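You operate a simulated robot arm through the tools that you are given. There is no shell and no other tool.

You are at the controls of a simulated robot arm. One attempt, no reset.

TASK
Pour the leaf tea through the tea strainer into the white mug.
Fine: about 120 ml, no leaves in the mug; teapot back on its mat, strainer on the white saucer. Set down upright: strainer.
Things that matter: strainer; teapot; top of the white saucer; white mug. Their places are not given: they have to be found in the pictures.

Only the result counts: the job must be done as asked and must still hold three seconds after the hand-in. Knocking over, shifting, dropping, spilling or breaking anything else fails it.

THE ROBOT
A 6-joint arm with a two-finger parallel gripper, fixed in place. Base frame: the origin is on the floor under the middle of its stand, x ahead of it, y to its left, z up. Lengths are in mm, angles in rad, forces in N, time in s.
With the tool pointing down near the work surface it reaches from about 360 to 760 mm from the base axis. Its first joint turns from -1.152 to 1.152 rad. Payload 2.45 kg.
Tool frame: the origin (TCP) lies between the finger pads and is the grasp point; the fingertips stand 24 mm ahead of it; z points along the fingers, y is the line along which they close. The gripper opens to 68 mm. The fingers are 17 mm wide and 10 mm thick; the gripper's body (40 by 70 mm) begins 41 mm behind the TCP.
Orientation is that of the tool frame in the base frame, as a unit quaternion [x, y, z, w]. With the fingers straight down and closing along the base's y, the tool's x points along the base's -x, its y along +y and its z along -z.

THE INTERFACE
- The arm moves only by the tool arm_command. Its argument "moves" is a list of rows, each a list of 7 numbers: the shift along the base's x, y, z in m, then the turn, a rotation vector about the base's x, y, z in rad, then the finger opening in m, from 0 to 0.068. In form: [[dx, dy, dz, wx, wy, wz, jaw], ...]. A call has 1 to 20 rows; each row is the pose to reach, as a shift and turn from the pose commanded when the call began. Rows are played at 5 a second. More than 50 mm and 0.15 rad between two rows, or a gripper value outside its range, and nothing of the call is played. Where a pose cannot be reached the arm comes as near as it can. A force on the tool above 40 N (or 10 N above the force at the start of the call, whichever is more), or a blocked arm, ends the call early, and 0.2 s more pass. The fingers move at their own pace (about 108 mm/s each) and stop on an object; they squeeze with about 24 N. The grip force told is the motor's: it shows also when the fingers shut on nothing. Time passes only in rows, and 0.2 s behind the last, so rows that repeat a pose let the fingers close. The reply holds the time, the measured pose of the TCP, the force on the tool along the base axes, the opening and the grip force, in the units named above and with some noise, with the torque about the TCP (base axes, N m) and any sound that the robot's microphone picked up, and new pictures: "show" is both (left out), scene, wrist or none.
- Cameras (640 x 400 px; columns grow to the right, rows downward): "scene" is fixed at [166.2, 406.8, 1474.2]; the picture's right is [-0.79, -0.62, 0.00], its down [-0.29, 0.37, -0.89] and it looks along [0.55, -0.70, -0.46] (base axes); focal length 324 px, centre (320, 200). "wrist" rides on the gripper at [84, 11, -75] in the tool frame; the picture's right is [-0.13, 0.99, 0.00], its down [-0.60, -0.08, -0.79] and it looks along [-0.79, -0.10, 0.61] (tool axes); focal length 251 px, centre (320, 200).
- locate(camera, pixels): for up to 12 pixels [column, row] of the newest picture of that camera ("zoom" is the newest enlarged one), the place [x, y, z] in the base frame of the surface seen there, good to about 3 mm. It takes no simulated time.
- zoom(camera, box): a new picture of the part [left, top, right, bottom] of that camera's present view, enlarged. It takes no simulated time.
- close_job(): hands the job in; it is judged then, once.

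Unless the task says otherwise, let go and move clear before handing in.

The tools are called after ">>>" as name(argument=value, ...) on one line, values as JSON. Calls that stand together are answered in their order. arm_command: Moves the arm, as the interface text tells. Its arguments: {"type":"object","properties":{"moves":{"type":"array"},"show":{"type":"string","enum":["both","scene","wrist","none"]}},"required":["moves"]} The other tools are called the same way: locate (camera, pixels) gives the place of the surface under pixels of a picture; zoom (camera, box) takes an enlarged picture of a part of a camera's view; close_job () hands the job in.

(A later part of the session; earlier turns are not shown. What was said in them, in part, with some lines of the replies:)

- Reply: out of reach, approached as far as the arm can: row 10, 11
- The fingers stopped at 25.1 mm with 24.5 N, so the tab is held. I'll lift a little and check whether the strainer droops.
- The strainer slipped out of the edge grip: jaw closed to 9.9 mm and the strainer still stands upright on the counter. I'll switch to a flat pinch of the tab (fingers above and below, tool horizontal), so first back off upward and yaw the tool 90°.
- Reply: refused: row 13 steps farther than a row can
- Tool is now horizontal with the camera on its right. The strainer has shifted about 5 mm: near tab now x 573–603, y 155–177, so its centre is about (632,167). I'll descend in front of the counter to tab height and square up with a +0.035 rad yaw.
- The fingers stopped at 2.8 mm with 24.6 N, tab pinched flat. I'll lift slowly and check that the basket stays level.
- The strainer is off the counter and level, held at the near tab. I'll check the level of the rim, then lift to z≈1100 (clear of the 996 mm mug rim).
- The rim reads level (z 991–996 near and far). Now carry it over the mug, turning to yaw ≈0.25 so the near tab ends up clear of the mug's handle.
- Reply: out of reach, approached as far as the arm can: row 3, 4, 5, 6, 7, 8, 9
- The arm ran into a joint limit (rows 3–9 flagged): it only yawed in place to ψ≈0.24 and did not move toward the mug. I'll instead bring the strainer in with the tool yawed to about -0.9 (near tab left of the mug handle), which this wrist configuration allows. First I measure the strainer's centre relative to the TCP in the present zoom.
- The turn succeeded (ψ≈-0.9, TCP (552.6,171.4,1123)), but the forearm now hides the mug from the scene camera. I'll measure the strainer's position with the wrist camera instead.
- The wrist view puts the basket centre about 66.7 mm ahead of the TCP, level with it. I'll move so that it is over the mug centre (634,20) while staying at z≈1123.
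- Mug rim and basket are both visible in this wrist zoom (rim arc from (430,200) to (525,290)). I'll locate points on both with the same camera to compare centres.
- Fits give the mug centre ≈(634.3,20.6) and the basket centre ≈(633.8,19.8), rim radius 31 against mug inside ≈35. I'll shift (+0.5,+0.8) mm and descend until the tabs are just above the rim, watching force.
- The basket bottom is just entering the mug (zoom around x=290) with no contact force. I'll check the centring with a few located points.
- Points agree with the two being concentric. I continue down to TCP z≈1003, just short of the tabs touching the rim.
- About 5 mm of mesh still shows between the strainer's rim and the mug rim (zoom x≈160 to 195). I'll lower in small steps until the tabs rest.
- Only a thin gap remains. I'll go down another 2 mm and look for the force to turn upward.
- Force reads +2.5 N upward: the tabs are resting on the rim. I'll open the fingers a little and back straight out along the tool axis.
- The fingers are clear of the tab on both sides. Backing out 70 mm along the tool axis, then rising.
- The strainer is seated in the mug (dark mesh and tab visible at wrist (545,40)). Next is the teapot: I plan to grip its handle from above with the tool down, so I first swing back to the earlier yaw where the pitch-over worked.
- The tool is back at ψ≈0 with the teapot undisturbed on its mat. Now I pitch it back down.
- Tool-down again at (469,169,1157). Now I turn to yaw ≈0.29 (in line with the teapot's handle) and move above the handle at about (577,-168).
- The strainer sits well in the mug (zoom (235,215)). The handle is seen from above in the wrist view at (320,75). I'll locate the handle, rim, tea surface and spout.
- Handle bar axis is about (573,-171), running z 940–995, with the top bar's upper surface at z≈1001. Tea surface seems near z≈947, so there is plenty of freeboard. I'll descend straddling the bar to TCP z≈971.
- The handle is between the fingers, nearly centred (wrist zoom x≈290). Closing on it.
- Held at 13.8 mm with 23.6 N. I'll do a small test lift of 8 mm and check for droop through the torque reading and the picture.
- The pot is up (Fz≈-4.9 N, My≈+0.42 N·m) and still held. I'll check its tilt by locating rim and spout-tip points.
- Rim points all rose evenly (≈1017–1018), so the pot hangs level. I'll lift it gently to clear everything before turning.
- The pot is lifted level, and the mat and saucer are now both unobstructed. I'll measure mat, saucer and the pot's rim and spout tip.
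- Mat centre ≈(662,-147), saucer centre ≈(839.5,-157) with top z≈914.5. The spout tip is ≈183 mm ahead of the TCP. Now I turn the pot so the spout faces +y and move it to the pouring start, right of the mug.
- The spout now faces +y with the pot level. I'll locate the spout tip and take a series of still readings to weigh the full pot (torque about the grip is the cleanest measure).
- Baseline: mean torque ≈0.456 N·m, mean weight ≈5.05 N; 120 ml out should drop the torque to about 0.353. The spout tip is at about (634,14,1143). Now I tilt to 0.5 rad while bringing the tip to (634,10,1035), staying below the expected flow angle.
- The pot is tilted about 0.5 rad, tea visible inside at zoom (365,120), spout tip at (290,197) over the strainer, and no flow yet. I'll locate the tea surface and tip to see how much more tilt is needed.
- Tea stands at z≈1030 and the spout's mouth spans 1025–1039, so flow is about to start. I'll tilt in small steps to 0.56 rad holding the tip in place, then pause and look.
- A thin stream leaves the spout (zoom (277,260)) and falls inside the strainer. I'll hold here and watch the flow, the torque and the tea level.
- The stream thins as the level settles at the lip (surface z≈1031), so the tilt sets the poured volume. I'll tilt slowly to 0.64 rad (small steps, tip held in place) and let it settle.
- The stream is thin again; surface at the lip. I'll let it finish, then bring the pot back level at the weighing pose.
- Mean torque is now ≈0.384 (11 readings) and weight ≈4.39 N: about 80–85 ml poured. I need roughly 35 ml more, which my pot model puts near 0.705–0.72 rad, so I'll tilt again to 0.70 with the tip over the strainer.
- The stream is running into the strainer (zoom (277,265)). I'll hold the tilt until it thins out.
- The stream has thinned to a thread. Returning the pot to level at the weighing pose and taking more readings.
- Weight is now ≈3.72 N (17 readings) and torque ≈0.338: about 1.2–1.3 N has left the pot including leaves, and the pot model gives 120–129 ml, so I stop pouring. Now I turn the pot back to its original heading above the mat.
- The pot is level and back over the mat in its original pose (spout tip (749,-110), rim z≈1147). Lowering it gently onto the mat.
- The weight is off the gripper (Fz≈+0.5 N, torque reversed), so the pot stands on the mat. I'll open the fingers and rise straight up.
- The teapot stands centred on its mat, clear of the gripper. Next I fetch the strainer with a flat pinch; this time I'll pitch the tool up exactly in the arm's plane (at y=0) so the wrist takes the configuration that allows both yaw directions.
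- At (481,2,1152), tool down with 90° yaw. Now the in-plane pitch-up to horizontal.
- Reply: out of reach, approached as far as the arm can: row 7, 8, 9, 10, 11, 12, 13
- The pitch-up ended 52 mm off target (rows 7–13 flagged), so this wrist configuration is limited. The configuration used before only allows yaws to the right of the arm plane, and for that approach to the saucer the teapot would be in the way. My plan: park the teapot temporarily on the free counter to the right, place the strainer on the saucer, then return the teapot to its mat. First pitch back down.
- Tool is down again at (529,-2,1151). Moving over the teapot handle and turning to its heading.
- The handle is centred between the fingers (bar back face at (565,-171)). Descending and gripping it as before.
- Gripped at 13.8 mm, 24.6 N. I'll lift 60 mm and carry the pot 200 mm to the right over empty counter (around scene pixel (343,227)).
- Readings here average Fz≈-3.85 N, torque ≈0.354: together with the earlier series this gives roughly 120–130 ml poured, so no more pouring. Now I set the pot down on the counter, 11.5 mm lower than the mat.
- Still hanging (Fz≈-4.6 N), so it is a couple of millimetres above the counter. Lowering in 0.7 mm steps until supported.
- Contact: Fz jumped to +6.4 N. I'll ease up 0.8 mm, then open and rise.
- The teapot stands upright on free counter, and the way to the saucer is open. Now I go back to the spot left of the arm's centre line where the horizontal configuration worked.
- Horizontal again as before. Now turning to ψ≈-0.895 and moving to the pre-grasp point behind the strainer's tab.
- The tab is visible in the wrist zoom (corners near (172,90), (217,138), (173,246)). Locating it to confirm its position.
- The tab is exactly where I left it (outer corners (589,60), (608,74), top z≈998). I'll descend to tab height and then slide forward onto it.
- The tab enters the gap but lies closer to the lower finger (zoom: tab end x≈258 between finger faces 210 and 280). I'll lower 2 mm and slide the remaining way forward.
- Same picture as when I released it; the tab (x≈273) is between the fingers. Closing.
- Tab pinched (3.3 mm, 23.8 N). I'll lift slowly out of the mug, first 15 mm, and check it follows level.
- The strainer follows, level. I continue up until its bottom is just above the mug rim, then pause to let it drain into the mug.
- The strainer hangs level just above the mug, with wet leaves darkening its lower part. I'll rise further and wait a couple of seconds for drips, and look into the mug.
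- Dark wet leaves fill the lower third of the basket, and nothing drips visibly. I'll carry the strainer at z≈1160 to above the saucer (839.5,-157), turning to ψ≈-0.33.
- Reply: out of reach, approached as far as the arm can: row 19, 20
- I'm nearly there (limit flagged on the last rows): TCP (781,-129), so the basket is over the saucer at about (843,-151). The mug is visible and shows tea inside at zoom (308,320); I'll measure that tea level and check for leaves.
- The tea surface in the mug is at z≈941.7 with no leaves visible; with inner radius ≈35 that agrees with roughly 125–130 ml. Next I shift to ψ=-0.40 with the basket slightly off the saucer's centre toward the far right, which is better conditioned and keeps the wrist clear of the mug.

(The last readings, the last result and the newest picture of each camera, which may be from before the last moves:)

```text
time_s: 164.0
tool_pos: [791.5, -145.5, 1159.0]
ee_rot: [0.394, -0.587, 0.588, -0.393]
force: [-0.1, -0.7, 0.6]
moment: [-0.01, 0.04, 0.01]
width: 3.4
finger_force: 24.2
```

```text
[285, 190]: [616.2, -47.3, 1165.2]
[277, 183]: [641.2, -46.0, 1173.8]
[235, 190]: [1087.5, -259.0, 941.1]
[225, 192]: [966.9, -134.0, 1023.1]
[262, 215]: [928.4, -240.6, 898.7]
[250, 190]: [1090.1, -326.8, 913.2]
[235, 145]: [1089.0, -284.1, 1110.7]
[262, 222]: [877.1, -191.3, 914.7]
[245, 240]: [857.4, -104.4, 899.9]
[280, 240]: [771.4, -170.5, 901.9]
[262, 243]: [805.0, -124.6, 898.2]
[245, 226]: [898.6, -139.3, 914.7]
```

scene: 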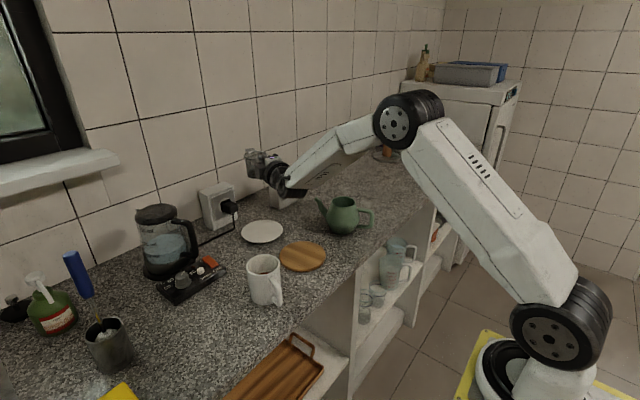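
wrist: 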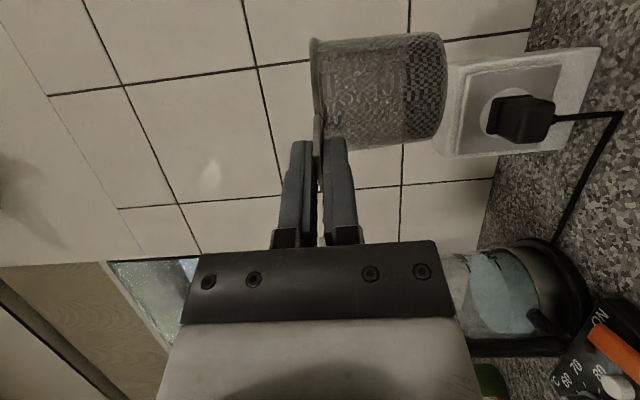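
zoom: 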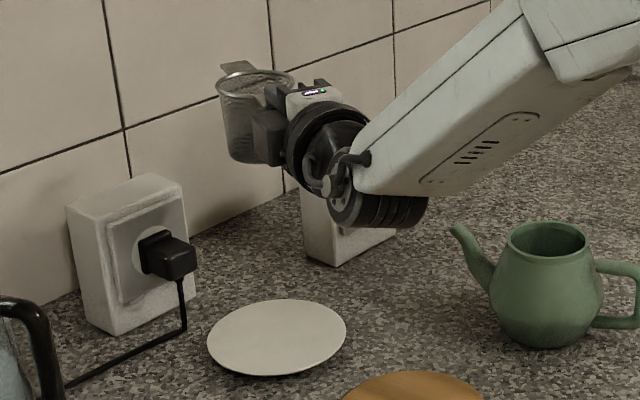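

The basket centre is about (852,-170), 18 mm off the saucer's centre with a 27 mm base radius against the saucer's 62 mm, so it fits fully. Wall and sockets are clear (x>930). Descending in stages; first to z≈1039.

>>> arm_command(moves=[[0, 0, -0.008, 0, 0, 0, 0.0], [0, 0, -0.023, 0, 0, 0, 0.0], [0, 0, -0.04, 0, 0, 0, 0.0], [0, 0, -0.058, 0, 0, 0, 0.0], [0, 0, -0.076, 0, 0, 0, 0.0], [0, 0, -0.094, 0, 0, 0, 0.0], [0, 0, -0.11, 0, 0, 0, 0.0], [0, 0, -0.12, 0, 0, 0, 0.0], [0, 0, -0.12, 0, 0, 0, 0.0]], show="both")

>>> zoom(camera="scene", box=[220, 150, 340, 290])

```text
time_s: 166.0
tool_pos: [792.9, -145.5, 1039.6]
ee_rot: [0.394, -0.586, 0.588, -0.395]
force: [-0.1, 0.0, 0.5]
moment: [-0.02, -0.01, 0.01]
width: 3.5
finger_force: 23.8
```

scene: 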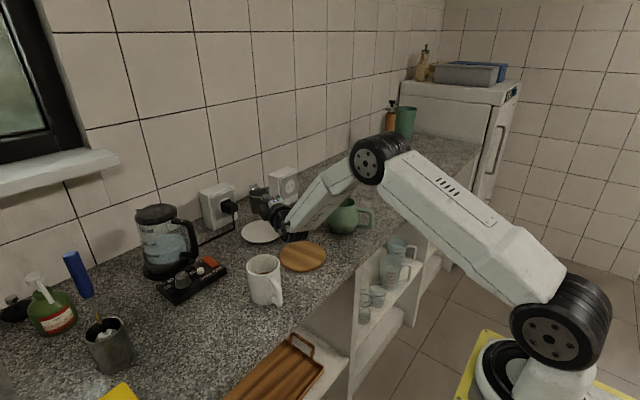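
wrist: 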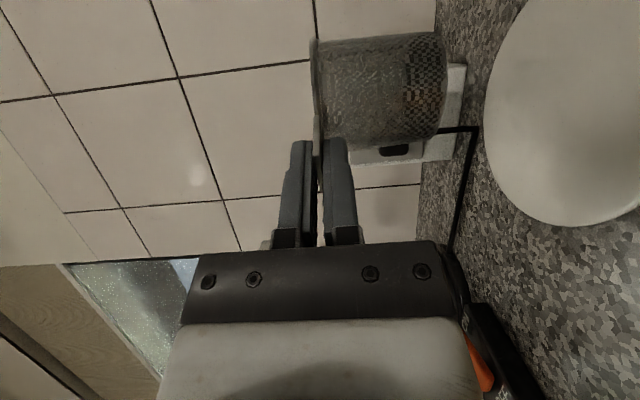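

```text
2.86 times, centred on (280, 220) of scene
```

zoom: 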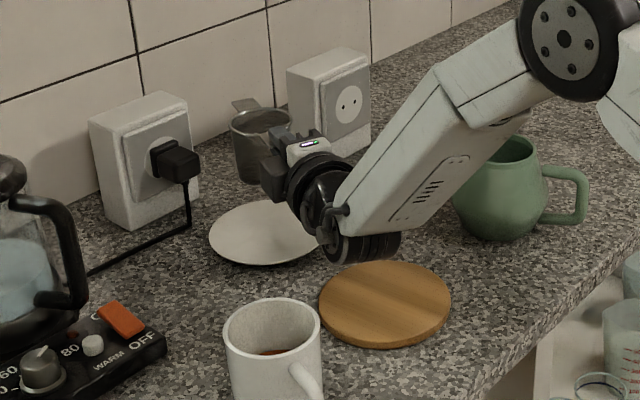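

Descent is fine so far; the wrist's black joint at zoom (365,245) hangs lowest. I'll locate its underside and its distance to the mug before going further.

>>> locate(camera="zoom", pixels=[[360, 258], [385, 255], [340, 245], [330, 235], [395, 240], [310, 205], [345, 225], [370, 245], [305, 320], [345, 200], [355, 215], [300, 215]])

```text
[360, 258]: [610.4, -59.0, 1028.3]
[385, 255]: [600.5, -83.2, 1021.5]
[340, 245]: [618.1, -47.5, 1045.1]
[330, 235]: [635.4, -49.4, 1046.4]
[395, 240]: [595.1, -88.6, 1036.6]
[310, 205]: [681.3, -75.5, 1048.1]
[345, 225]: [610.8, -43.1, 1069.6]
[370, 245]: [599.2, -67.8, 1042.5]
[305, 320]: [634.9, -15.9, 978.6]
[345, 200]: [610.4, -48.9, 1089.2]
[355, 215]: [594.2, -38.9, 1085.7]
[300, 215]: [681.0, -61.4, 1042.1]
```

The wrist joint's nearest side is at y≈-43 to -49, about 25–30 mm from the mug's edge, and its underside stays well above the counter. Continuing down to about 8 mm above the saucer.

>>> arm_command(moves=[[0, 0, -0.008, 0, 0, 0, 0.0], [0, 0, -0.018, 0, 0, 0, 0.0], [0, 0, -0.028, 0, 0, 0, 0.0], [0, 0, -0.038, 0, 0, 0, 0.0], [0, 0, -0.046, 0, 0, 0, 0.0], [0, 0, -0.052, 0, 0, 0, 0.0], [0, 0, -0.052, 0, 0, 0, 0.0]], show="both")

>>> zoom(camera="scene", box=[220, 170, 320, 270])

>>> zoom(camera="wrist", box=[250, 0, 570, 200])

```text
time_s: 167.6
tool_pos: [791.2, -145.2, 987.4]
ee_rot: [-0.394, 0.587, -0.587, 0.394]
force: [0.7, 0.2, -1.6]
moment: [0.03, 0.04, 0.03]
width: 3.1
finger_force: 24.4
```

scene: 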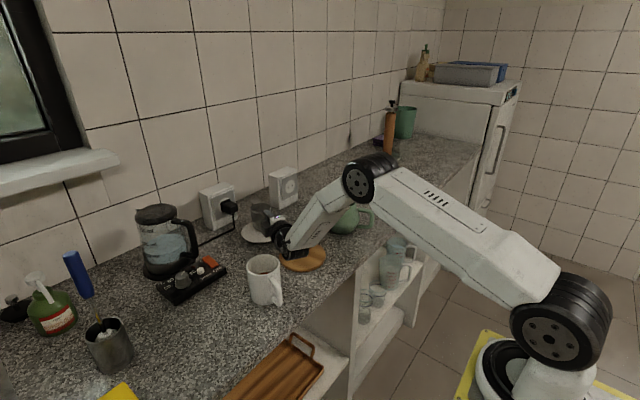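
wrist: 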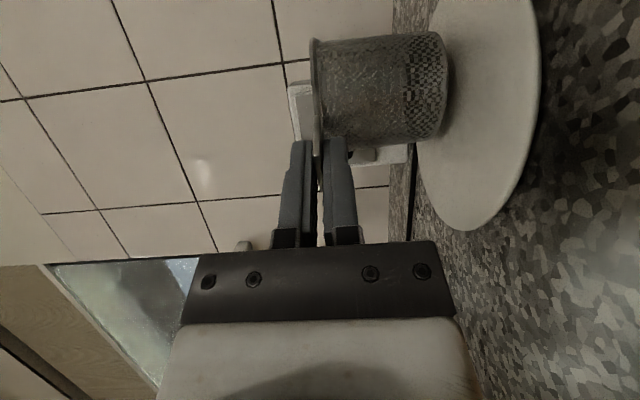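

```text
4.00 times, centred on (270, 220) of scene
```

zoom: 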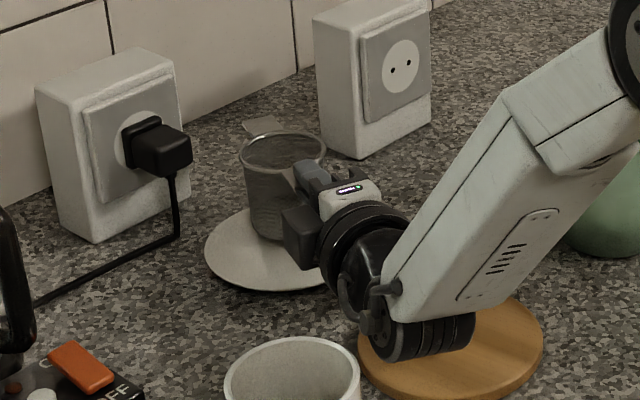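

```text
2.00 times, centred on (410, 100) of wrist
```

zoom: 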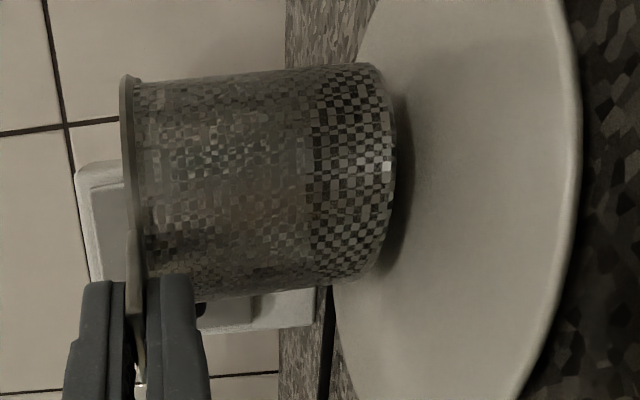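

The basket hangs a few millimetres above the saucer, well inside its edge. Lowering in small steps until the force shows contact.

>>> arm_command(moves=[[0, 0, -0.002, 0, 0, 0, 0.0], [0, 0, -0.004, 0, 0, 0, 0.0], [0, 0, -0.0055, 0, 0, 0, 0.0], [0, 0, -0.007, 0, 0, 0, 0.0], [0, 0, -0.007, 0, 0, 0, 0.0]], show="wrist")

>>> zoom(camera="wrist", box=[250, 0, 570, 200])

```text
time_s: 168.8
tool_pos: [791.7, -146.1, 980.5]
ee_rot: [0.394, -0.587, 0.587, -0.394]
force: [-0.4, -0.3, 0.5]
moment: [0.0, 0.0, -0.01]
width: 3.4
finger_force: 24.3
```

wrist: 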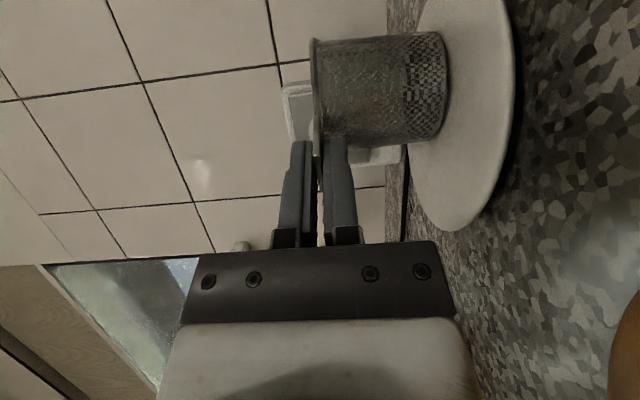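

```text
2.00 times, centred on (410, 100) of wrist
```

zoom: 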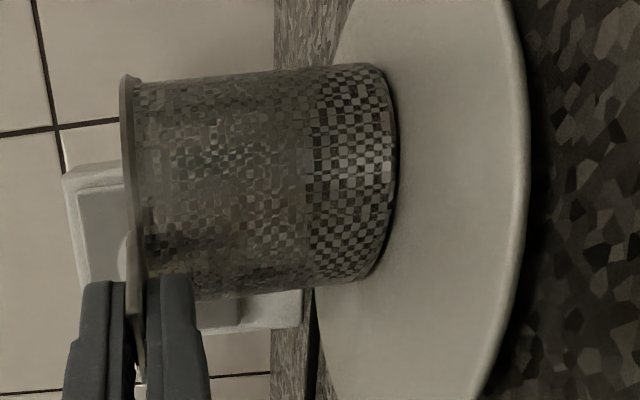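

>>> arm_command(moves=[[0, 0, -0.0006, 0, 0, 0, 0.0], [0, 0, -0.0012, 0, 0, 0, 0.0], [0, 0, -0.0012, 0, 0, 0, 0.0]], show="none")

```text
time_s: 169.6
tool_pos: [791.3, -145.8, 979.0]
ee_rot: [0.394, -0.586, 0.588, -0.395]
force: [-0.8, -1.0, 1.9]
moment: [0.0, -0.02, 0.02]
width: 3.4
finger_force: 24.3
```

Fz is +1.9 N, likely first contact. One more half-millimetre to confirm.

>>> arm_command(moves=[[0, 0, -0.0005, 0, 0, 0, 0.0], [0, 0, -0.0005, 0, 0, 0, 0.0]], show="wrist")

>>> zoom(camera="wrist", box=[250, 0, 570, 200])

```text
time_s: 170.2
tool_pos: [791.3, -146.5, 978.9]
ee_rot: [0.395, -0.586, 0.587, -0.395]
force: [-1.7, 0.2, 3.4]
moment: [-0.03, -0.06, 0.04]
width: 3.5
finger_force: 24.2
```

wrist: 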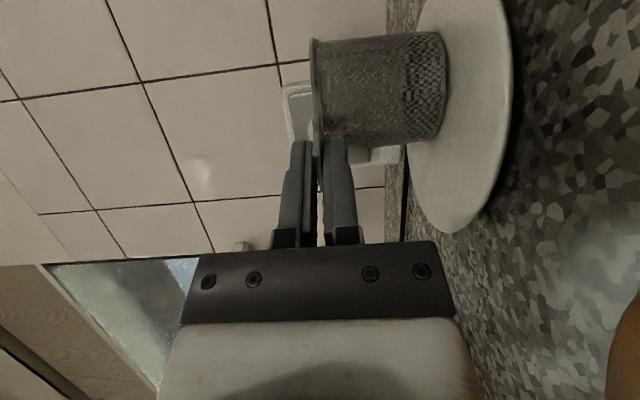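

```text
2.00 times, centred on (410, 100) of wrist
```

zoom: 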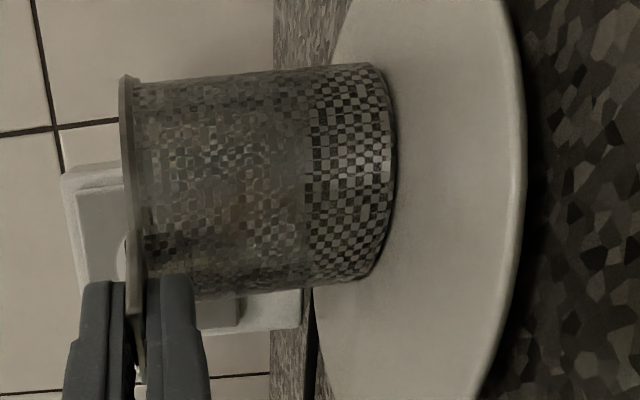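

Contact confirmed (+3.4 N). Opening the fingers gently and checking the basket stays put.

>>> arm_command(moves=[[0, 0, 0, 0, 0, 0, 0.006], [0, 0, 0, 0, 0, 0, 0.012], [0, 0, 0, 0, 0, 0, 0.018], [0, 0, 0, 0, 0, 0, 0.018]], show="wrist")

>>> zoom(camera="wrist", box=[250, 0, 570, 200])

```text
time_s: 171.2
tool_pos: [791.1, -145.2, 978.1]
ee_rot: [0.394, -0.587, 0.588, -0.394]
force: [-1.6, 0.7, 0.1]
moment: [0.03, -0.01, -0.01]
width: 18.2
finger_force: 0.0
```

wrist: 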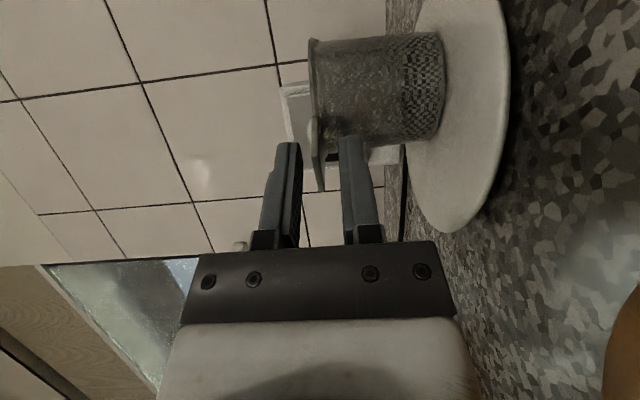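

```text
2.00 times, centred on (410, 100) of wrist
```

zoom: 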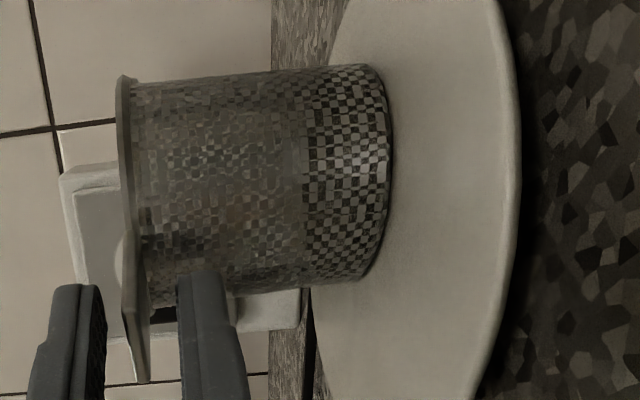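

The strainer stands upright on the saucer with the tab free between the fingers. Backing straight out, then rising.

>>> arm_command(moves=[[-0.0092, 0.0038, 0, 0, 0, 0, 0.018], [-0.0231, 0.0095, 0, 0, 0, 0, 0.018], [-0.037, 0.0152, 0, 0, 0, 0, 0.018], [-0.0509, 0.0209, 0, 0, 0, 0, 0.018], [-0.0601, 0.0247, 0.01, 0, 0, 0, 0.018], [-0.0601, 0.0247, 0.04, 0, 0, 0, 0.018], [-0.0601, 0.0247, 0.08, 0, 0, 0, 0.018], [-0.0601, 0.0247, 0.12, 0, 0, 0, 0.018], [-0.0601, 0.0247, 0.16, 0, 0, 0, 0.018]], show="both")

>>> zoom(camera="scene", box=[200, 160, 360, 310])

```text
time_s: 173.2
tool_pos: [733.2, -121.3, 1135.8]
ee_rot: [0.395, -0.587, 0.587, -0.394]
force: [0.5, 0.4, -0.1]
moment: [0.02, -0.01, 0.03]
width: 17.9
finger_force: 0.0
```

scene: 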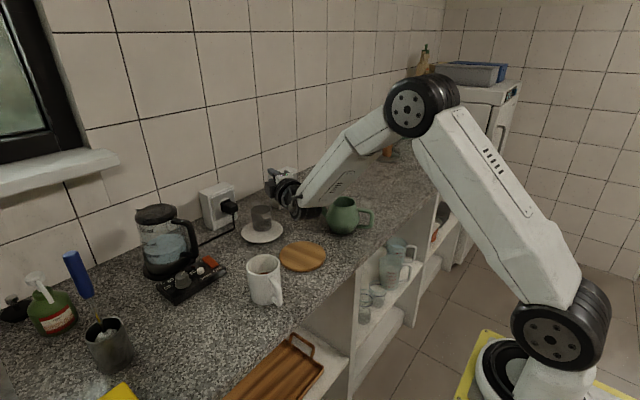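
wrist: 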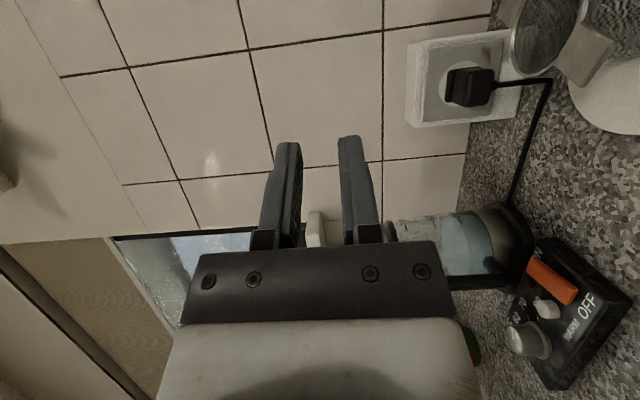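

```text
2.67 times, centred on (280, 235) of scene
```

zoom: 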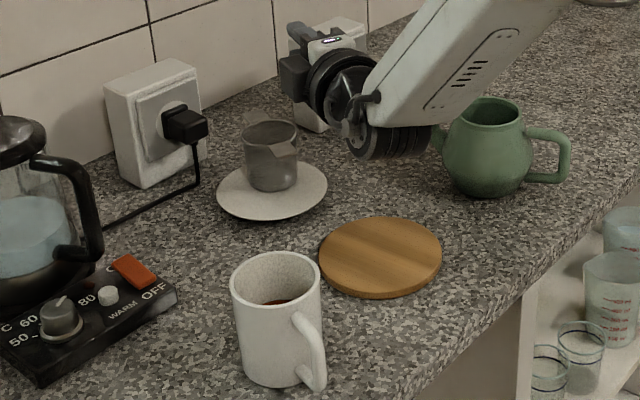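

The strainer is upright on the saucer, and the mug and everything else stands as before. Now I pitch the tool down again, in place, to fetch the teapot.

>>> arm_command(moves=[[-0.005, 0, 0.005, 0.0498, 0.121, 0, 0.03], [-0.01, 0, 0.01, 0.0996, 0.2421, 0, 0.03], [-0.015, 0, 0.015, 0.1495, 0.3631, 0, 0.04], [-0.02, 0, 0.02, 0.1993, 0.4842, 0, 0.04], [-0.025, 0, 0.025, 0.2491, 0.6052, 0, 0.04], [-0.03, 0, 0.03, 0.2989, 0.7263, 0, 0.04], [-0.035, 0, 0.03, 0.3487, 0.8473, 0, 0.04], [-0.04, 0, 0.03, 0.3986, 0.9684, 0, 0.04], [-0.045, 0, 0.03, 0.4484, 1.0894, 0, 0.04], [-0.05, 0, 0.03, 0.4982, 1.2105, 0, 0.04], [-0.055, 0, 0.03, 0.548, 1.3315, 0, 0.04], [-0.06, 0, 0.03, 0.5978, 1.4525, 0, 0.04], [-0.06, 0, 0.03, 0.5978, 1.4525, 0, 0.04]], show="scene")

```text
time_s: 176.0
tool_pos: [671.6, -121.6, 1169.6]
ee_rot: [-0.556, 0.831, 0.001, 0.001]
force: [-0.8, -0.4, -0.1]
moment: [0.0, 0.02, 0.02]
width: 40.1
finger_force: 0.1
out of reach, approached as far as the arm can: row 5, 6
```

scene: 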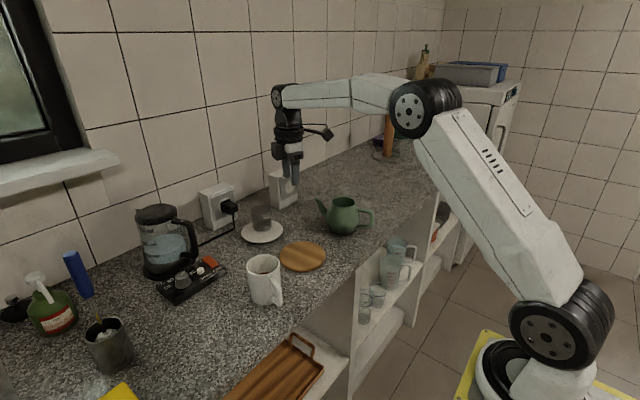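

Tool is down at (672,-122,1170). Moving over the parked teapot's handle at about (574.5,-370) with its heading.

>>> arm_command(moves=[[-0.01, -0.025, 0, 0, 0, -0.09, 0.04], [-0.02, -0.05, 0, 0, 0, -0.18, 0.04], [-0.03, -0.075, -0.005, 0, 0, -0.27, 0.04], [-0.04, -0.1, -0.01, 0, 0, -0.36, 0.04], [-0.05, -0.125, -0.02, 0, 0, -0.45, 0.04], [-0.06, -0.15, -0.03, 0, 0, -0.54, 0.04], [-0.07, -0.175, -0.04, 0, 0, -0.63, 0.04], [-0.08, -0.2, -0.05, 0, 0, -0.72, 0.04], [-0.09, -0.225, -0.06, 0, 0, -0.81, 0.04], [-0.097, -0.248, -0.07, 0, 0, -0.891, 0.04], [-0.097, -0.248, -0.07, 0, 0, -0.891, 0.04]], show="both")

>>> zoom(camera="wrist", box=[220, 0, 440, 180])

>>> locate(camera="wrist", pixels=[[320, 30], [318, 38], [313, 45], [326, 45], [322, 85], [325, 110], [318, 60]])

```text
time_s: 178.4
tool_pos: [573.8, -366.6, 1097.8]
ee_rot: [-0.143, 0.99, 0.0, 0.002]
force: [1.6, -0.2, -0.7]
moment: [0.02, 0.01, 0.0]
width: 40.2
finger_force: 0.1
```

scene: 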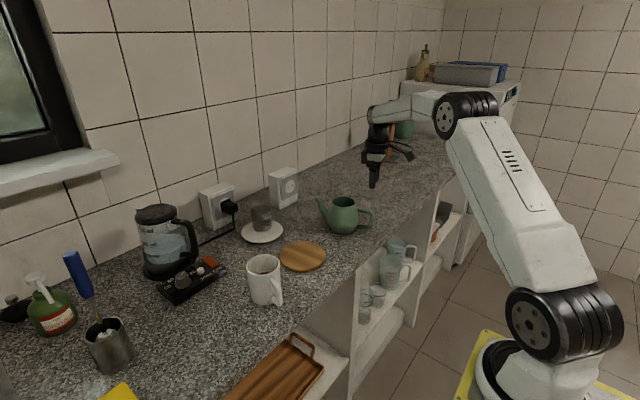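
wrist: 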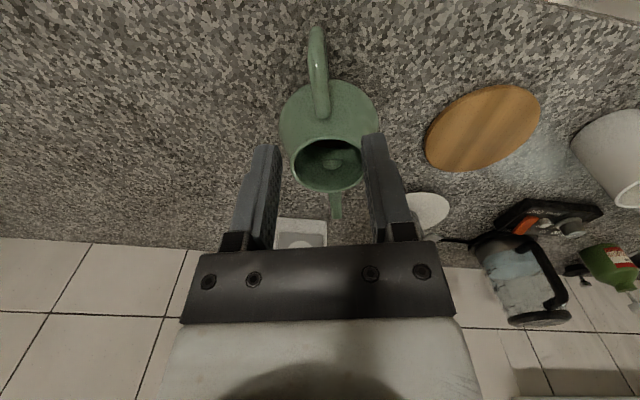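

```text
2.22 times, centred on (330, 90) of wrist
```

zoom: 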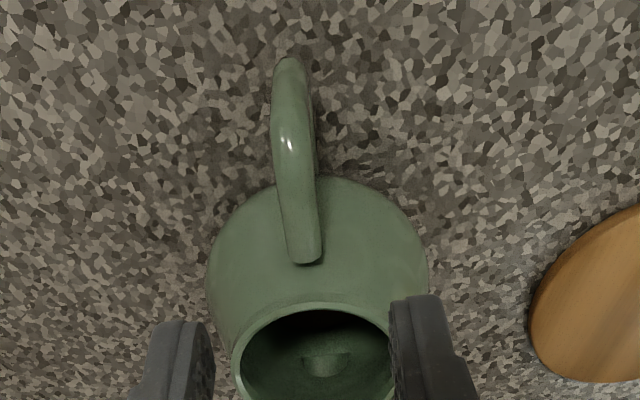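

```text
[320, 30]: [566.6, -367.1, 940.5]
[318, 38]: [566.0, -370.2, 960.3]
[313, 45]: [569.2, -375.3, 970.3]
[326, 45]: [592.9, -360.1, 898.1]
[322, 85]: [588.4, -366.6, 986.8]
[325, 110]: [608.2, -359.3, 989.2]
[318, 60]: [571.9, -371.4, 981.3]
```

The handle bar's back face is at (566,-370), centred under the fingers. Descending to z≈961 and gripping.

>>> arm_command(moves=[[0.001, -0.002, -0.025, 0, 0, 0, 0.04], [0.001, -0.002, -0.05, 0, 0, 0, 0.04], [0.001, -0.002, -0.075, 0, 0, 0, 0.04], [0.001, -0.002, -0.1, 0, 0, 0, 0.04], [0.001, -0.002, -0.12, 0, 0, 0, 0.04], [0.001, -0.002, -0.137, 0, 0, 0, 0.04], [0.001, -0.002, -0.137, 0, 0, 0, 0.04], [0.001, -0.002, -0.137, 0, 0, 0, 0.025], [0.001, -0.002, -0.137, 0, 0, 0, 0.012], [0.001, -0.002, -0.137, 0, 0, 0, 0.0], [0.001, -0.002, -0.137, 0, 0, 0, 0.0], [0.001, -0.002, -0.137, 0, 0, 0, 0.0]], show="both")

>>> zoom(camera="scene", box=[300, 155, 430, 255])

```text
time_s: 181.0
tool_pos: [575.8, -371.4, 963.5]
ee_rot: [-0.143, 0.99, -0.001, 0.002]
force: [0.2, 0.9, 0.1]
moment: [-0.06, -0.04, 0.09]
width: 13.7
finger_force: 24.2
```

scene: 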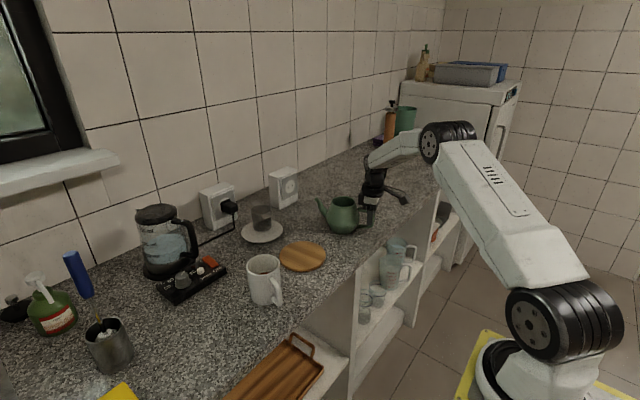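
wrist: 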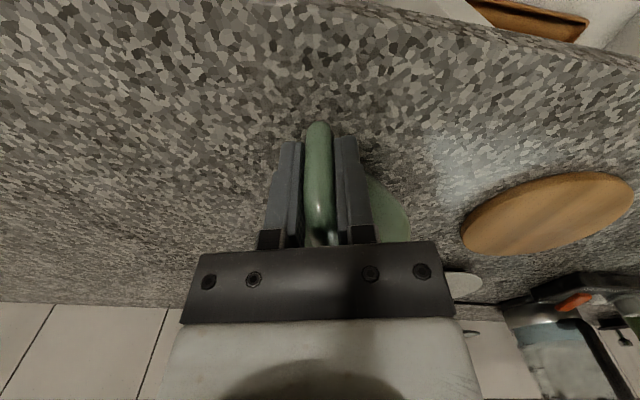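

```text
4.00 times, centred on (365, 205) of scene
```

zoom: 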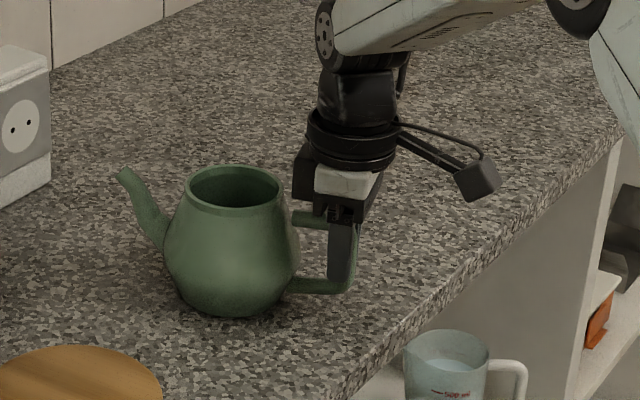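

Gripped at 13.7 mm, 24.2 N. Lifting 60 mm and checking it stays level.

>>> arm_command(moves=[[0, 0, 0.003, 0, 0, 0, 0.0], [0, 0, 0.009, 0, 0, 0, 0.0], [0, 0, 0.02, 0, 0, 0, 0.0], [0, 0, 0.034, 0, 0, 0, 0.0], [0, 0, 0.048, 0, 0, 0, 0.0], [0, 0, 0.058, 0, 0, 0, 0.0], [0, 0, 0.06, 0, 0, 0, 0.0], [0, 0, 0.06, 0, 0, 0, 0.0]], show="scene")

>>> zoom(camera="scene", box=[300, 145, 430, 245])

>>> locate(camera="zoom", pixels=[[186, 175], [286, 160], [235, 142], [235, 185], [120, 148], [170, 230], [300, 230], [235, 290]])

```text
time_s: 182.8
tool_pos: [576.2, -370.2, 1021.4]
ee_rot: [-0.143, 0.99, 0.0, 0.001]
force: [-0.8, -0.4, -3.6]
moment: [-0.08, 0.35, -0.01]
width: 13.9
finger_force: 24.1
```

scene: 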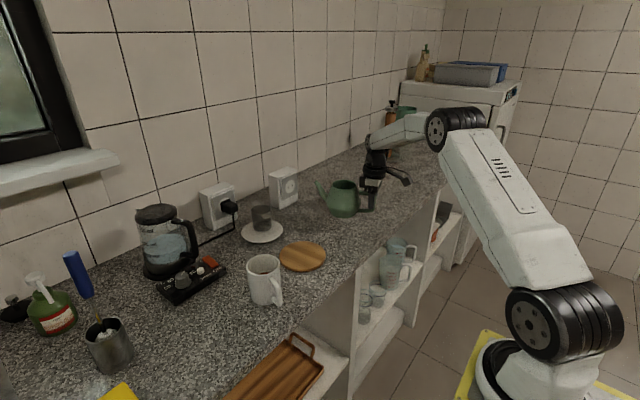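

```text
4.00 times, centred on (365, 195) of scene
```

zoom: 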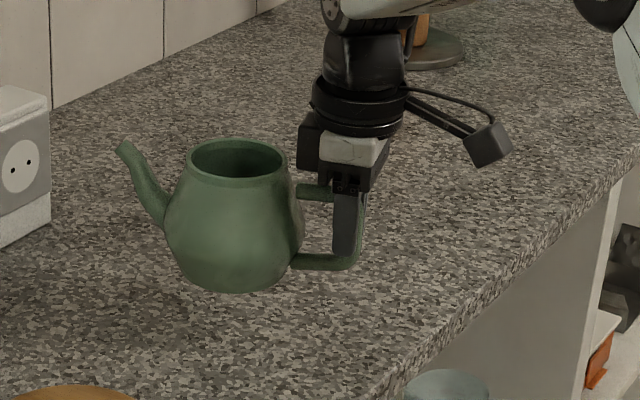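

```text
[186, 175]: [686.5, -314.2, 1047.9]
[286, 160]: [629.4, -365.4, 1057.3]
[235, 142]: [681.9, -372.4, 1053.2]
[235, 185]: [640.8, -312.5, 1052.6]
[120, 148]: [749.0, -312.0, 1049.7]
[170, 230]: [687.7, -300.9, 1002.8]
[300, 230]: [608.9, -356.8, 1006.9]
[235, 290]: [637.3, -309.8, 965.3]
```

The rim reads about 9 mm lower at the front than at the back, so the pot has pitched slightly nose-down (~0.12 rad) in the grip. I'll check whether it is still creeping.

>>> arm_command(moves=[[0, 0, 0, 0, 0, 0, 0.0], [0, 0, 0, 0, 0, 0, 0.0], [0, 0, 0, 0, 0, 0, 0.0]], show="scene")

>>> zoom(camera="scene", box=[300, 145, 430, 245])

>>> locate(camera="zoom", pixels=[[188, 172], [284, 160], [235, 142], [235, 184], [120, 148], [200, 148], [270, 178], [116, 155]])

```text
time_s: 183.6
tool_pos: [575.2, -370.4, 1021.8]
ee_rot: [-0.143, 0.99, -0.001, 0.001]
force: [0.3, -0.6, -3.1]
moment: [-0.12, 0.35, -0.03]
width: 14.0
finger_force: 23.9
```

scene: 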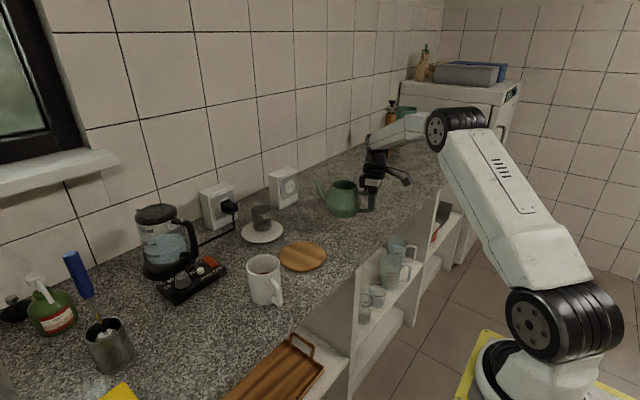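

```text
4.00 times, centred on (365, 195) of scene
```

zoom: 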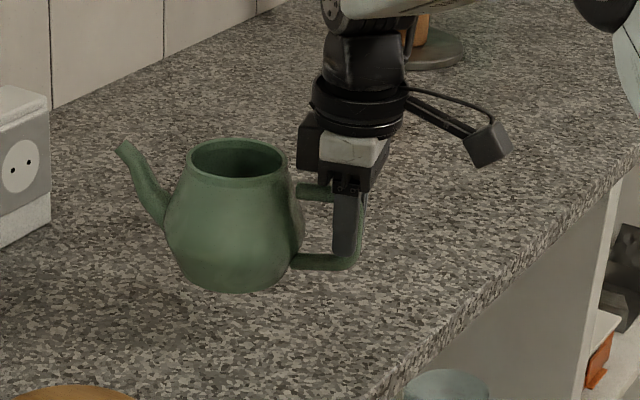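

```text
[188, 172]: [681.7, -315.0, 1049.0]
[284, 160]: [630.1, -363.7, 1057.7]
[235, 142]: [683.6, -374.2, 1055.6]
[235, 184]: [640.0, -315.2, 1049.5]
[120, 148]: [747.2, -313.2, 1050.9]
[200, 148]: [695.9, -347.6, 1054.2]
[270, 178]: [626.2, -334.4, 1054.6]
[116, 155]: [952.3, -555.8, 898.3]
```

The readings are within the 3 mm measuring noise: front and back agree (1054), the spout tip is at the expected height, and nothing creeps. The pot's centre is about (660,-341.5), so I carry it by (+2,+195) mm to the mat centre (662,-147).

>>> arm_command(moves=[[0, 0.005, 0, 0, 0, 0, 0.0], [0, 0.018, 0, 0, 0, 0, 0.0], [0.0005, 0.035, 0, 0, 0, 0, 0.0], [0.0005, 0.055, 0, 0, 0, 0, 0.0], [0.001, 0.075, 0, 0, 0, 0, 0.0], [0.001, 0.095, 0, 0, 0, 0, 0.0], [0.001, 0.115, 0, 0, 0, 0, 0.0], [0.0015, 0.135, 0, 0, 0, 0, 0.0], [0.0015, 0.155, 0, 0, 0, 0, 0.0], [0.002, 0.173, 0, 0, 0, 0, 0.0], [0.002, 0.187, 0, 0, 0, 0, 0.0], [0.002, 0.195, 0, 0, 0, 0, 0.0], [0.002, 0.195, 0, 0, 0, 0, 0.0], [0.002, 0.195, 0, 0, 0, 0, 0.0]], show="scene")

>>> zoom(camera="scene", box=[230, 185, 370, 295])

>>> locate(camera="zoom", pixels=[[262, 125], [373, 115], [317, 95], [317, 145], [190, 110], [300, 240], [410, 245], [350, 290], [270, 260]])

```text
time_s: 186.6
tool_pos: [577.8, -175.8, 1022.5]
ee_rot: [-0.144, 0.99, 0.0, 0.001]
force: [-0.2, 1.4, -4.1]
moment: [-0.09, 0.36, -0.02]
width: 13.7
finger_force: 23.8
```

scene: 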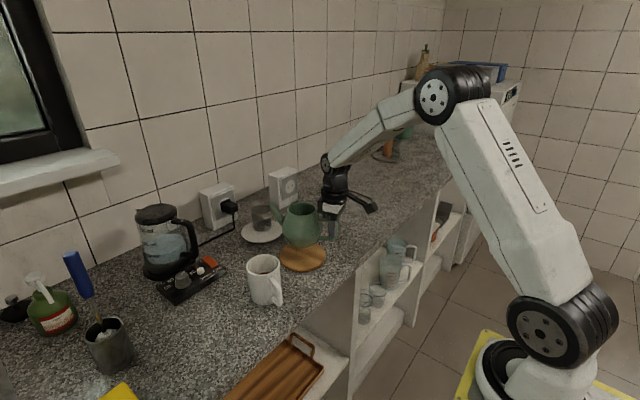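

```text
3.64 times, centred on (300, 240) of scene
```

zoom: 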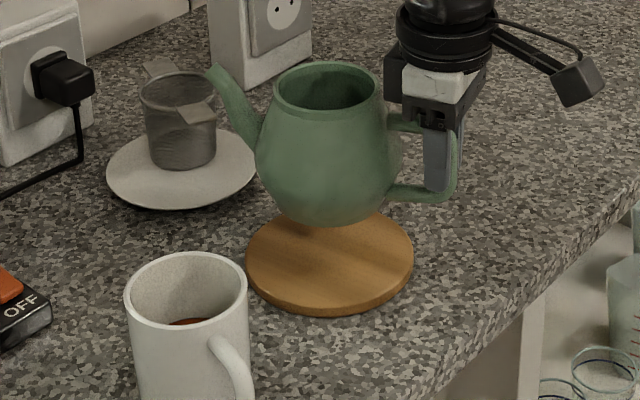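

```text
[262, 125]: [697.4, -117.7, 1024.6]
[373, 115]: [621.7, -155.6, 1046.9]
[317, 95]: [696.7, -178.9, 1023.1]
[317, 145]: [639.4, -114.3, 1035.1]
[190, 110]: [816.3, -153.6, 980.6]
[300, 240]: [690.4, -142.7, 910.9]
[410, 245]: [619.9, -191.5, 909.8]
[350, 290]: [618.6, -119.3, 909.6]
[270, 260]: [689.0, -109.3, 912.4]
```

>>> locate(camera="zoom", pixels=[[275, 92], [380, 82], [325, 64], [325, 106], [210, 70], [285, 75], [370, 98]])

```text
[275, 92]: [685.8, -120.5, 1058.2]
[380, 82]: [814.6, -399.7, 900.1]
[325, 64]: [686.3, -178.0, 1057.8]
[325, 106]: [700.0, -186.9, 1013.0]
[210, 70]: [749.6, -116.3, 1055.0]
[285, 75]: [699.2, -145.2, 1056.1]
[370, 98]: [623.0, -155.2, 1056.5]
```

The pot is level (rim 1056–1058) and centred over the mat at about (661,-147). Lowering it.

>>> arm_command(moves=[[0, 0, -0.005, 0, 0, 0, 0.0], [0, 0, -0.015, 0, 0, 0, 0.0], [0, 0, -0.026, 0, 0, 0, 0.0], [0, 0, -0.036, 0, 0, 0, 0.0], [0, 0, -0.042, 0, 0, 0, 0.0], [0, 0, -0.0455, 0, 0, 0, 0.0], [0, 0, -0.0455, 0, 0, 0, 0.0]], show="none")

>>> arm_command(moves=[[0, 0, -0.0007, 0, 0, 0, 0.0], [0, 0, -0.0014, 0, 0, 0, 0.0], [0, 0, -0.0014, 0, 0, 0, 0.0]], show="none")

```text
time_s: 188.2
tool_pos: [577.5, -177.7, 976.8]
ee_rot: [-0.144, 0.99, 0.0, 0.001]
force: [-0.5, -0.8, -2.7]
moment: [-0.14, 0.35, 0.0]
width: 14.0
finger_force: 24.1
```

```text
time_s: 189.0
tool_pos: [577.5, -176.5, 975.5]
ee_rot: [-0.144, 0.99, -0.001, 0.002]
force: [-4.0, -1.9, 3.1]
moment: [0.01, -0.05, 0.02]
width: 13.7
finger_force: 23.9
```

Contact (Fz +3.1 N, torque near zero). I'll look closely before opening.

>>> arm_command(moves=[[0, 0, -0.0004, 0, 0, 0, 0.0], [0, 0, -0.0004, 0, 0, 0, 0.0]], show="both")

>>> zoom(camera="scene", box=[265, 205, 375, 295])

```text
time_s: 189.6
tool_pos: [577.9, -177.1, 976.9]
ee_rot: [-0.144, 0.99, -0.001, 0.003]
force: [-5.2, -1.4, 8.5]
moment: [0.19, -0.42, -0.02]
width: 13.9
finger_force: 23.4
```

scene: 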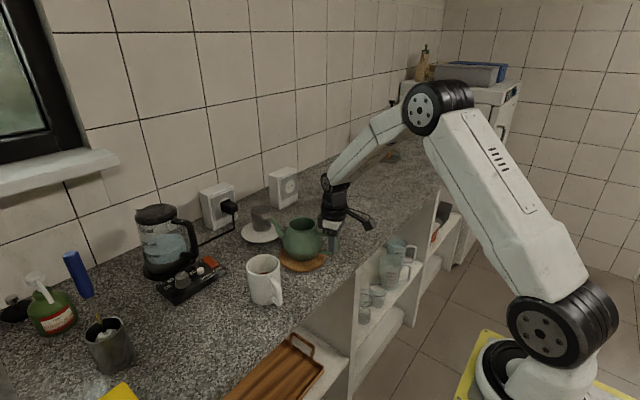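
wrist: 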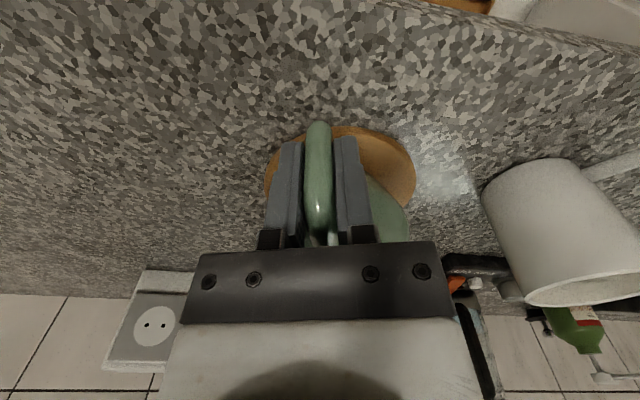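

```text
4.44 times, centred on (320, 250) of scene
```

zoom: 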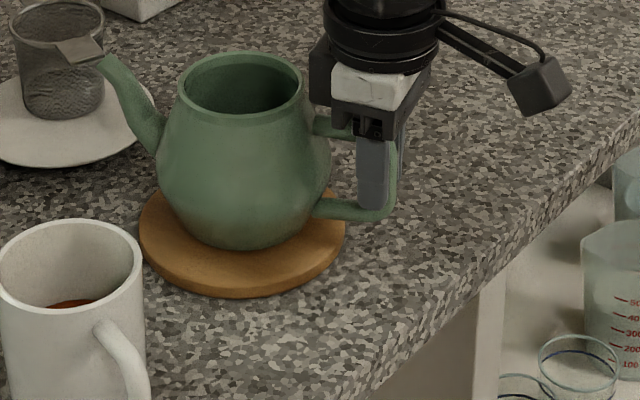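

Fz rose to +8.5 N, so the pot bears firmly on the mat; the spout only overlaps the strainer's tab visually (they are ~45 mm apart). I'll ease up 0.8 mm and open the fingers.

>>> arm_command(moves=[[0, 0, 0.0004, 0, 0, 0, 0.0], [0, 0, 0.0008, 0, 0, 0, 0.0], [0, 0, 0.0008, 0, 0, 0, 0.0]], show="none")

>>> arm_command(moves=[[0, 0, 0, 0, 0, 0, 0.016], [0, 0, 0, 0, 0, 0, 0.022], [0, 0, 0, 0, 0, 0, 0.03], [0, 0, 0, 0, 0, 0, 0.04], [0, 0, 0, 0, 0, 0, 0.04]], show="both")

>>> zoom(camera="scene", box=[265, 205, 375, 295])

```text
time_s: 190.4
tool_pos: [578.6, -177.0, 974.9]
ee_rot: [-0.144, 0.99, -0.001, 0.002]
force: [0.0, -1.0, 6.7]
moment: [0.14, -0.54, -0.1]
width: 13.5
finger_force: 23.8
```

```text
time_s: 191.6
tool_pos: [578.2, -176.4, 975.8]
ee_rot: [-0.144, 0.99, 0.001, 0.003]
force: [-0.6, -0.6, -0.2]
moment: [-0.02, 0.01, -0.03]
width: 40.1
finger_force: 0.1
```

scene: 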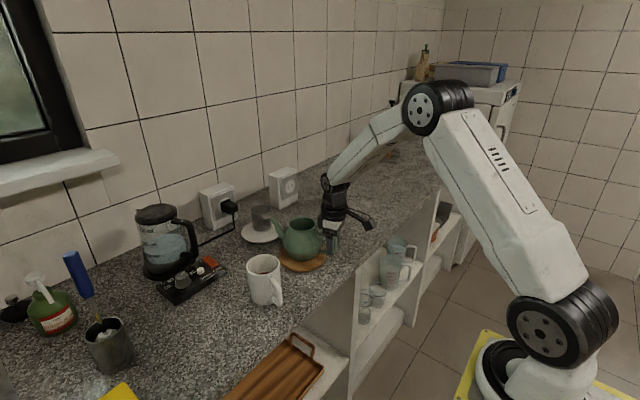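
wrist: 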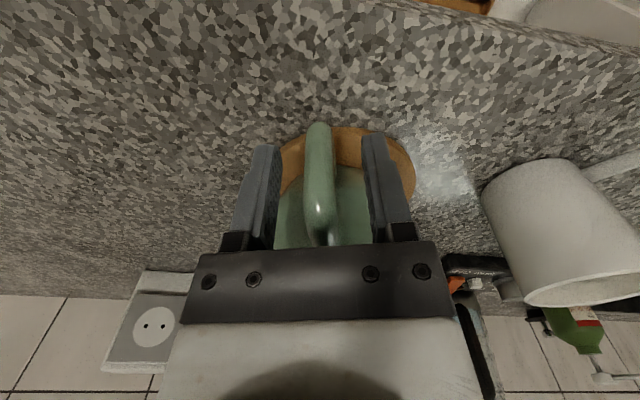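

```text
4.44 times, centred on (320, 250) of scene
```

zoom: 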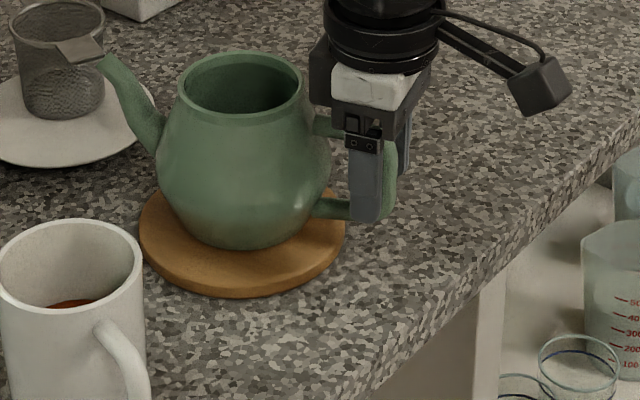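

The pot stands free on the mat with no force on the gripper. Rising straight up and away, then a final check of everything.

>>> arm_command(moves=[[0, 0, 0.01, 0, 0, 0, 0.04], [0, 0, 0.03, 0, 0, 0, 0.04], [0, 0, 0.06, 0, 0, 0, 0.04], [0, 0, 0.1, 0, 0, 0, 0.04], [0, 0, 0.14, 0, 0, 0, 0.04], [-0.02, 0, 0.18, 0, 0, 0, 0.04], [-0.05, 0, 0.22, 0, 0, 0, 0.04], [-0.08, 0, 0.25, 0, 0, 0, 0.04], [-0.1, 0, 0.26, 0, 0, 0, 0.04], [-0.1, 0, 0.26, 0, 0, 0, 0.04]], show="both")

>>> zoom(camera="scene", box=[215, 190, 355, 310])

>>> locate(camera="zoom", pixels=[[215, 55], [190, 30], [180, 105], [215, 118], [130, 110], [290, 70], [390, 70], [335, 50], [345, 180], [260, 30], [185, 255], [330, 215]])

```text
time_s: 193.8
tool_pos: [478.5, -174.9, 1237.6]
ee_rot: [-0.143, 0.99, 0.0, 0.001]
force: [-0.3, -0.5, -0.7]
moment: [-0.01, 0.02, 0.0]
width: 40.0
finger_force: 0.0
```

scene: 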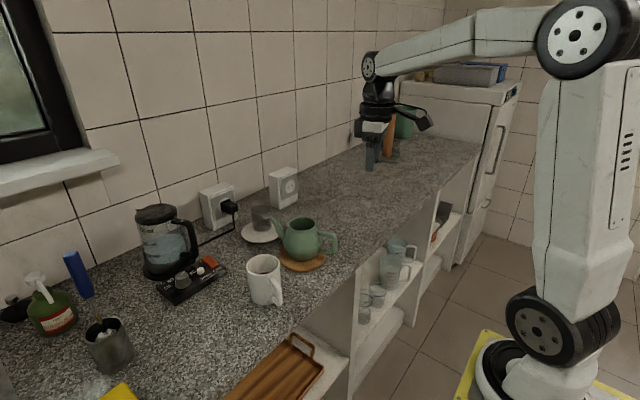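
wrist: 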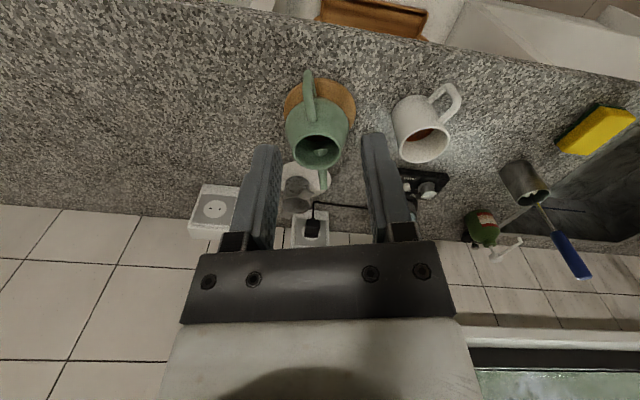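

```text
3.33 times, centred on (285, 250) of scene
```

zoom: 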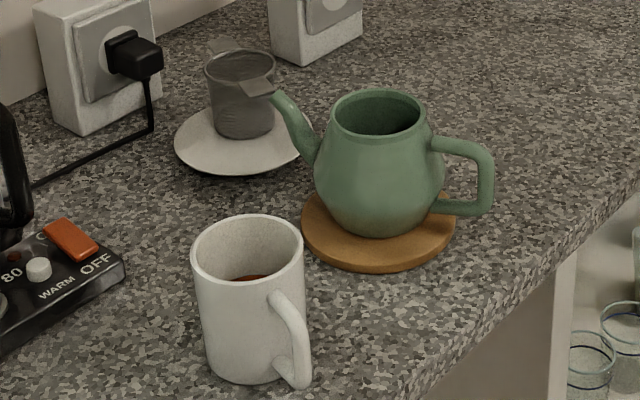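

```text
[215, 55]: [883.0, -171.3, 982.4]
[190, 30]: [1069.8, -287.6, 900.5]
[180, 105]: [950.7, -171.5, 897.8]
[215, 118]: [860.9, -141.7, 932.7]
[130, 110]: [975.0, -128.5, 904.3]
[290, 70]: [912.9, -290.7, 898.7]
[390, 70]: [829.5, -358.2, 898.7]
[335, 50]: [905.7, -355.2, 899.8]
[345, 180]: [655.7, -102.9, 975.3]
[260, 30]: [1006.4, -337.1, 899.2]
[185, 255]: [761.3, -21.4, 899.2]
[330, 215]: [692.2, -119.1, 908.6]
```

Everything stands in place: strainer upright on the saucer, teapot on its mat, mug with tea. I'll take one closer look into the mug for leaves and re-read the tea level from this second viewpoint.

>>> zoom(camera="wrist", box=[380, 80, 470, 170])

>>> locate(camera="wrist", pixels=[[415, 138], [420, 136], [425, 137], [430, 136], [412, 140], [435, 134], [420, 150], [425, 145], [405, 135], [440, 128]])

>>> zoom(camera="wrist", box=[270, 60, 370, 220])

```text
4.44 times, centred on (425, 125) of wrist
```

zoom: 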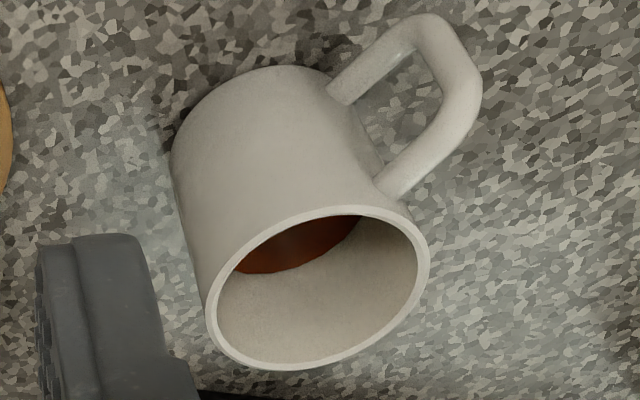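

```text
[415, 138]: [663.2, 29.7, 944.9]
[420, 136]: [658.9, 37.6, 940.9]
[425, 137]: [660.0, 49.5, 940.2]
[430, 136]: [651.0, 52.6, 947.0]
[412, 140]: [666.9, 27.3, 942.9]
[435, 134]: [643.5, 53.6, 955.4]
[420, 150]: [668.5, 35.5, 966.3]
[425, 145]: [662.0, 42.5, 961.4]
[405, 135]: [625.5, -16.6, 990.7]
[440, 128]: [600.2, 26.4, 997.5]
```

```text
2.50 times, centred on (320, 140) of wrist
```

zoom: 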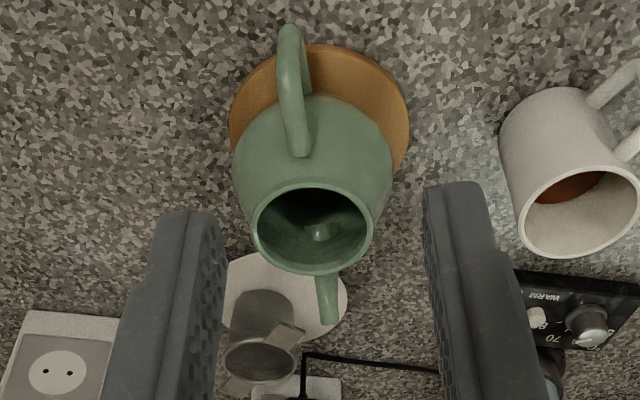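

I can see the tea clean with no leaves in the mug, level around z≈941 (roughly 125–130 ml by level and by weighing). The teapot is on its mat, the strainer stands upright on the saucer, and the gripper is clear. Handing in.

>>> close_job()

```text
The job is handed in.
```

I poured the tea through the strainer into the white mug and handed the job in; the grading result was not shown to me.

- **Amount:** I estimate 125–130 ml in the mug, slightly over the 120 ml you asked for. Weighing the teapot before and after put the loss at about 131 ml ± 8, which includes the leaves. The tea level in the mug put it at about 126–141 ml, depending on how thick the mug's base is.
- **Leaves:** I saw none in the mug. They stayed in the strainer.
- **Teapot:** it is back on its mat, upright and centred. I parked it on the empty counter for a while, because it blocked the arm's way to the saucer.
- **Strainer:** it stands upright on the white saucer, about 18 mm off centre but fully on it. My first grip on it slipped before it was lifted clear. It stayed upright and shifted about 5 mm, so I changed the grip.
- **Everything else:** in the final pictures nothing had been knocked over or spilled, and the gripper was clear when I handed in.
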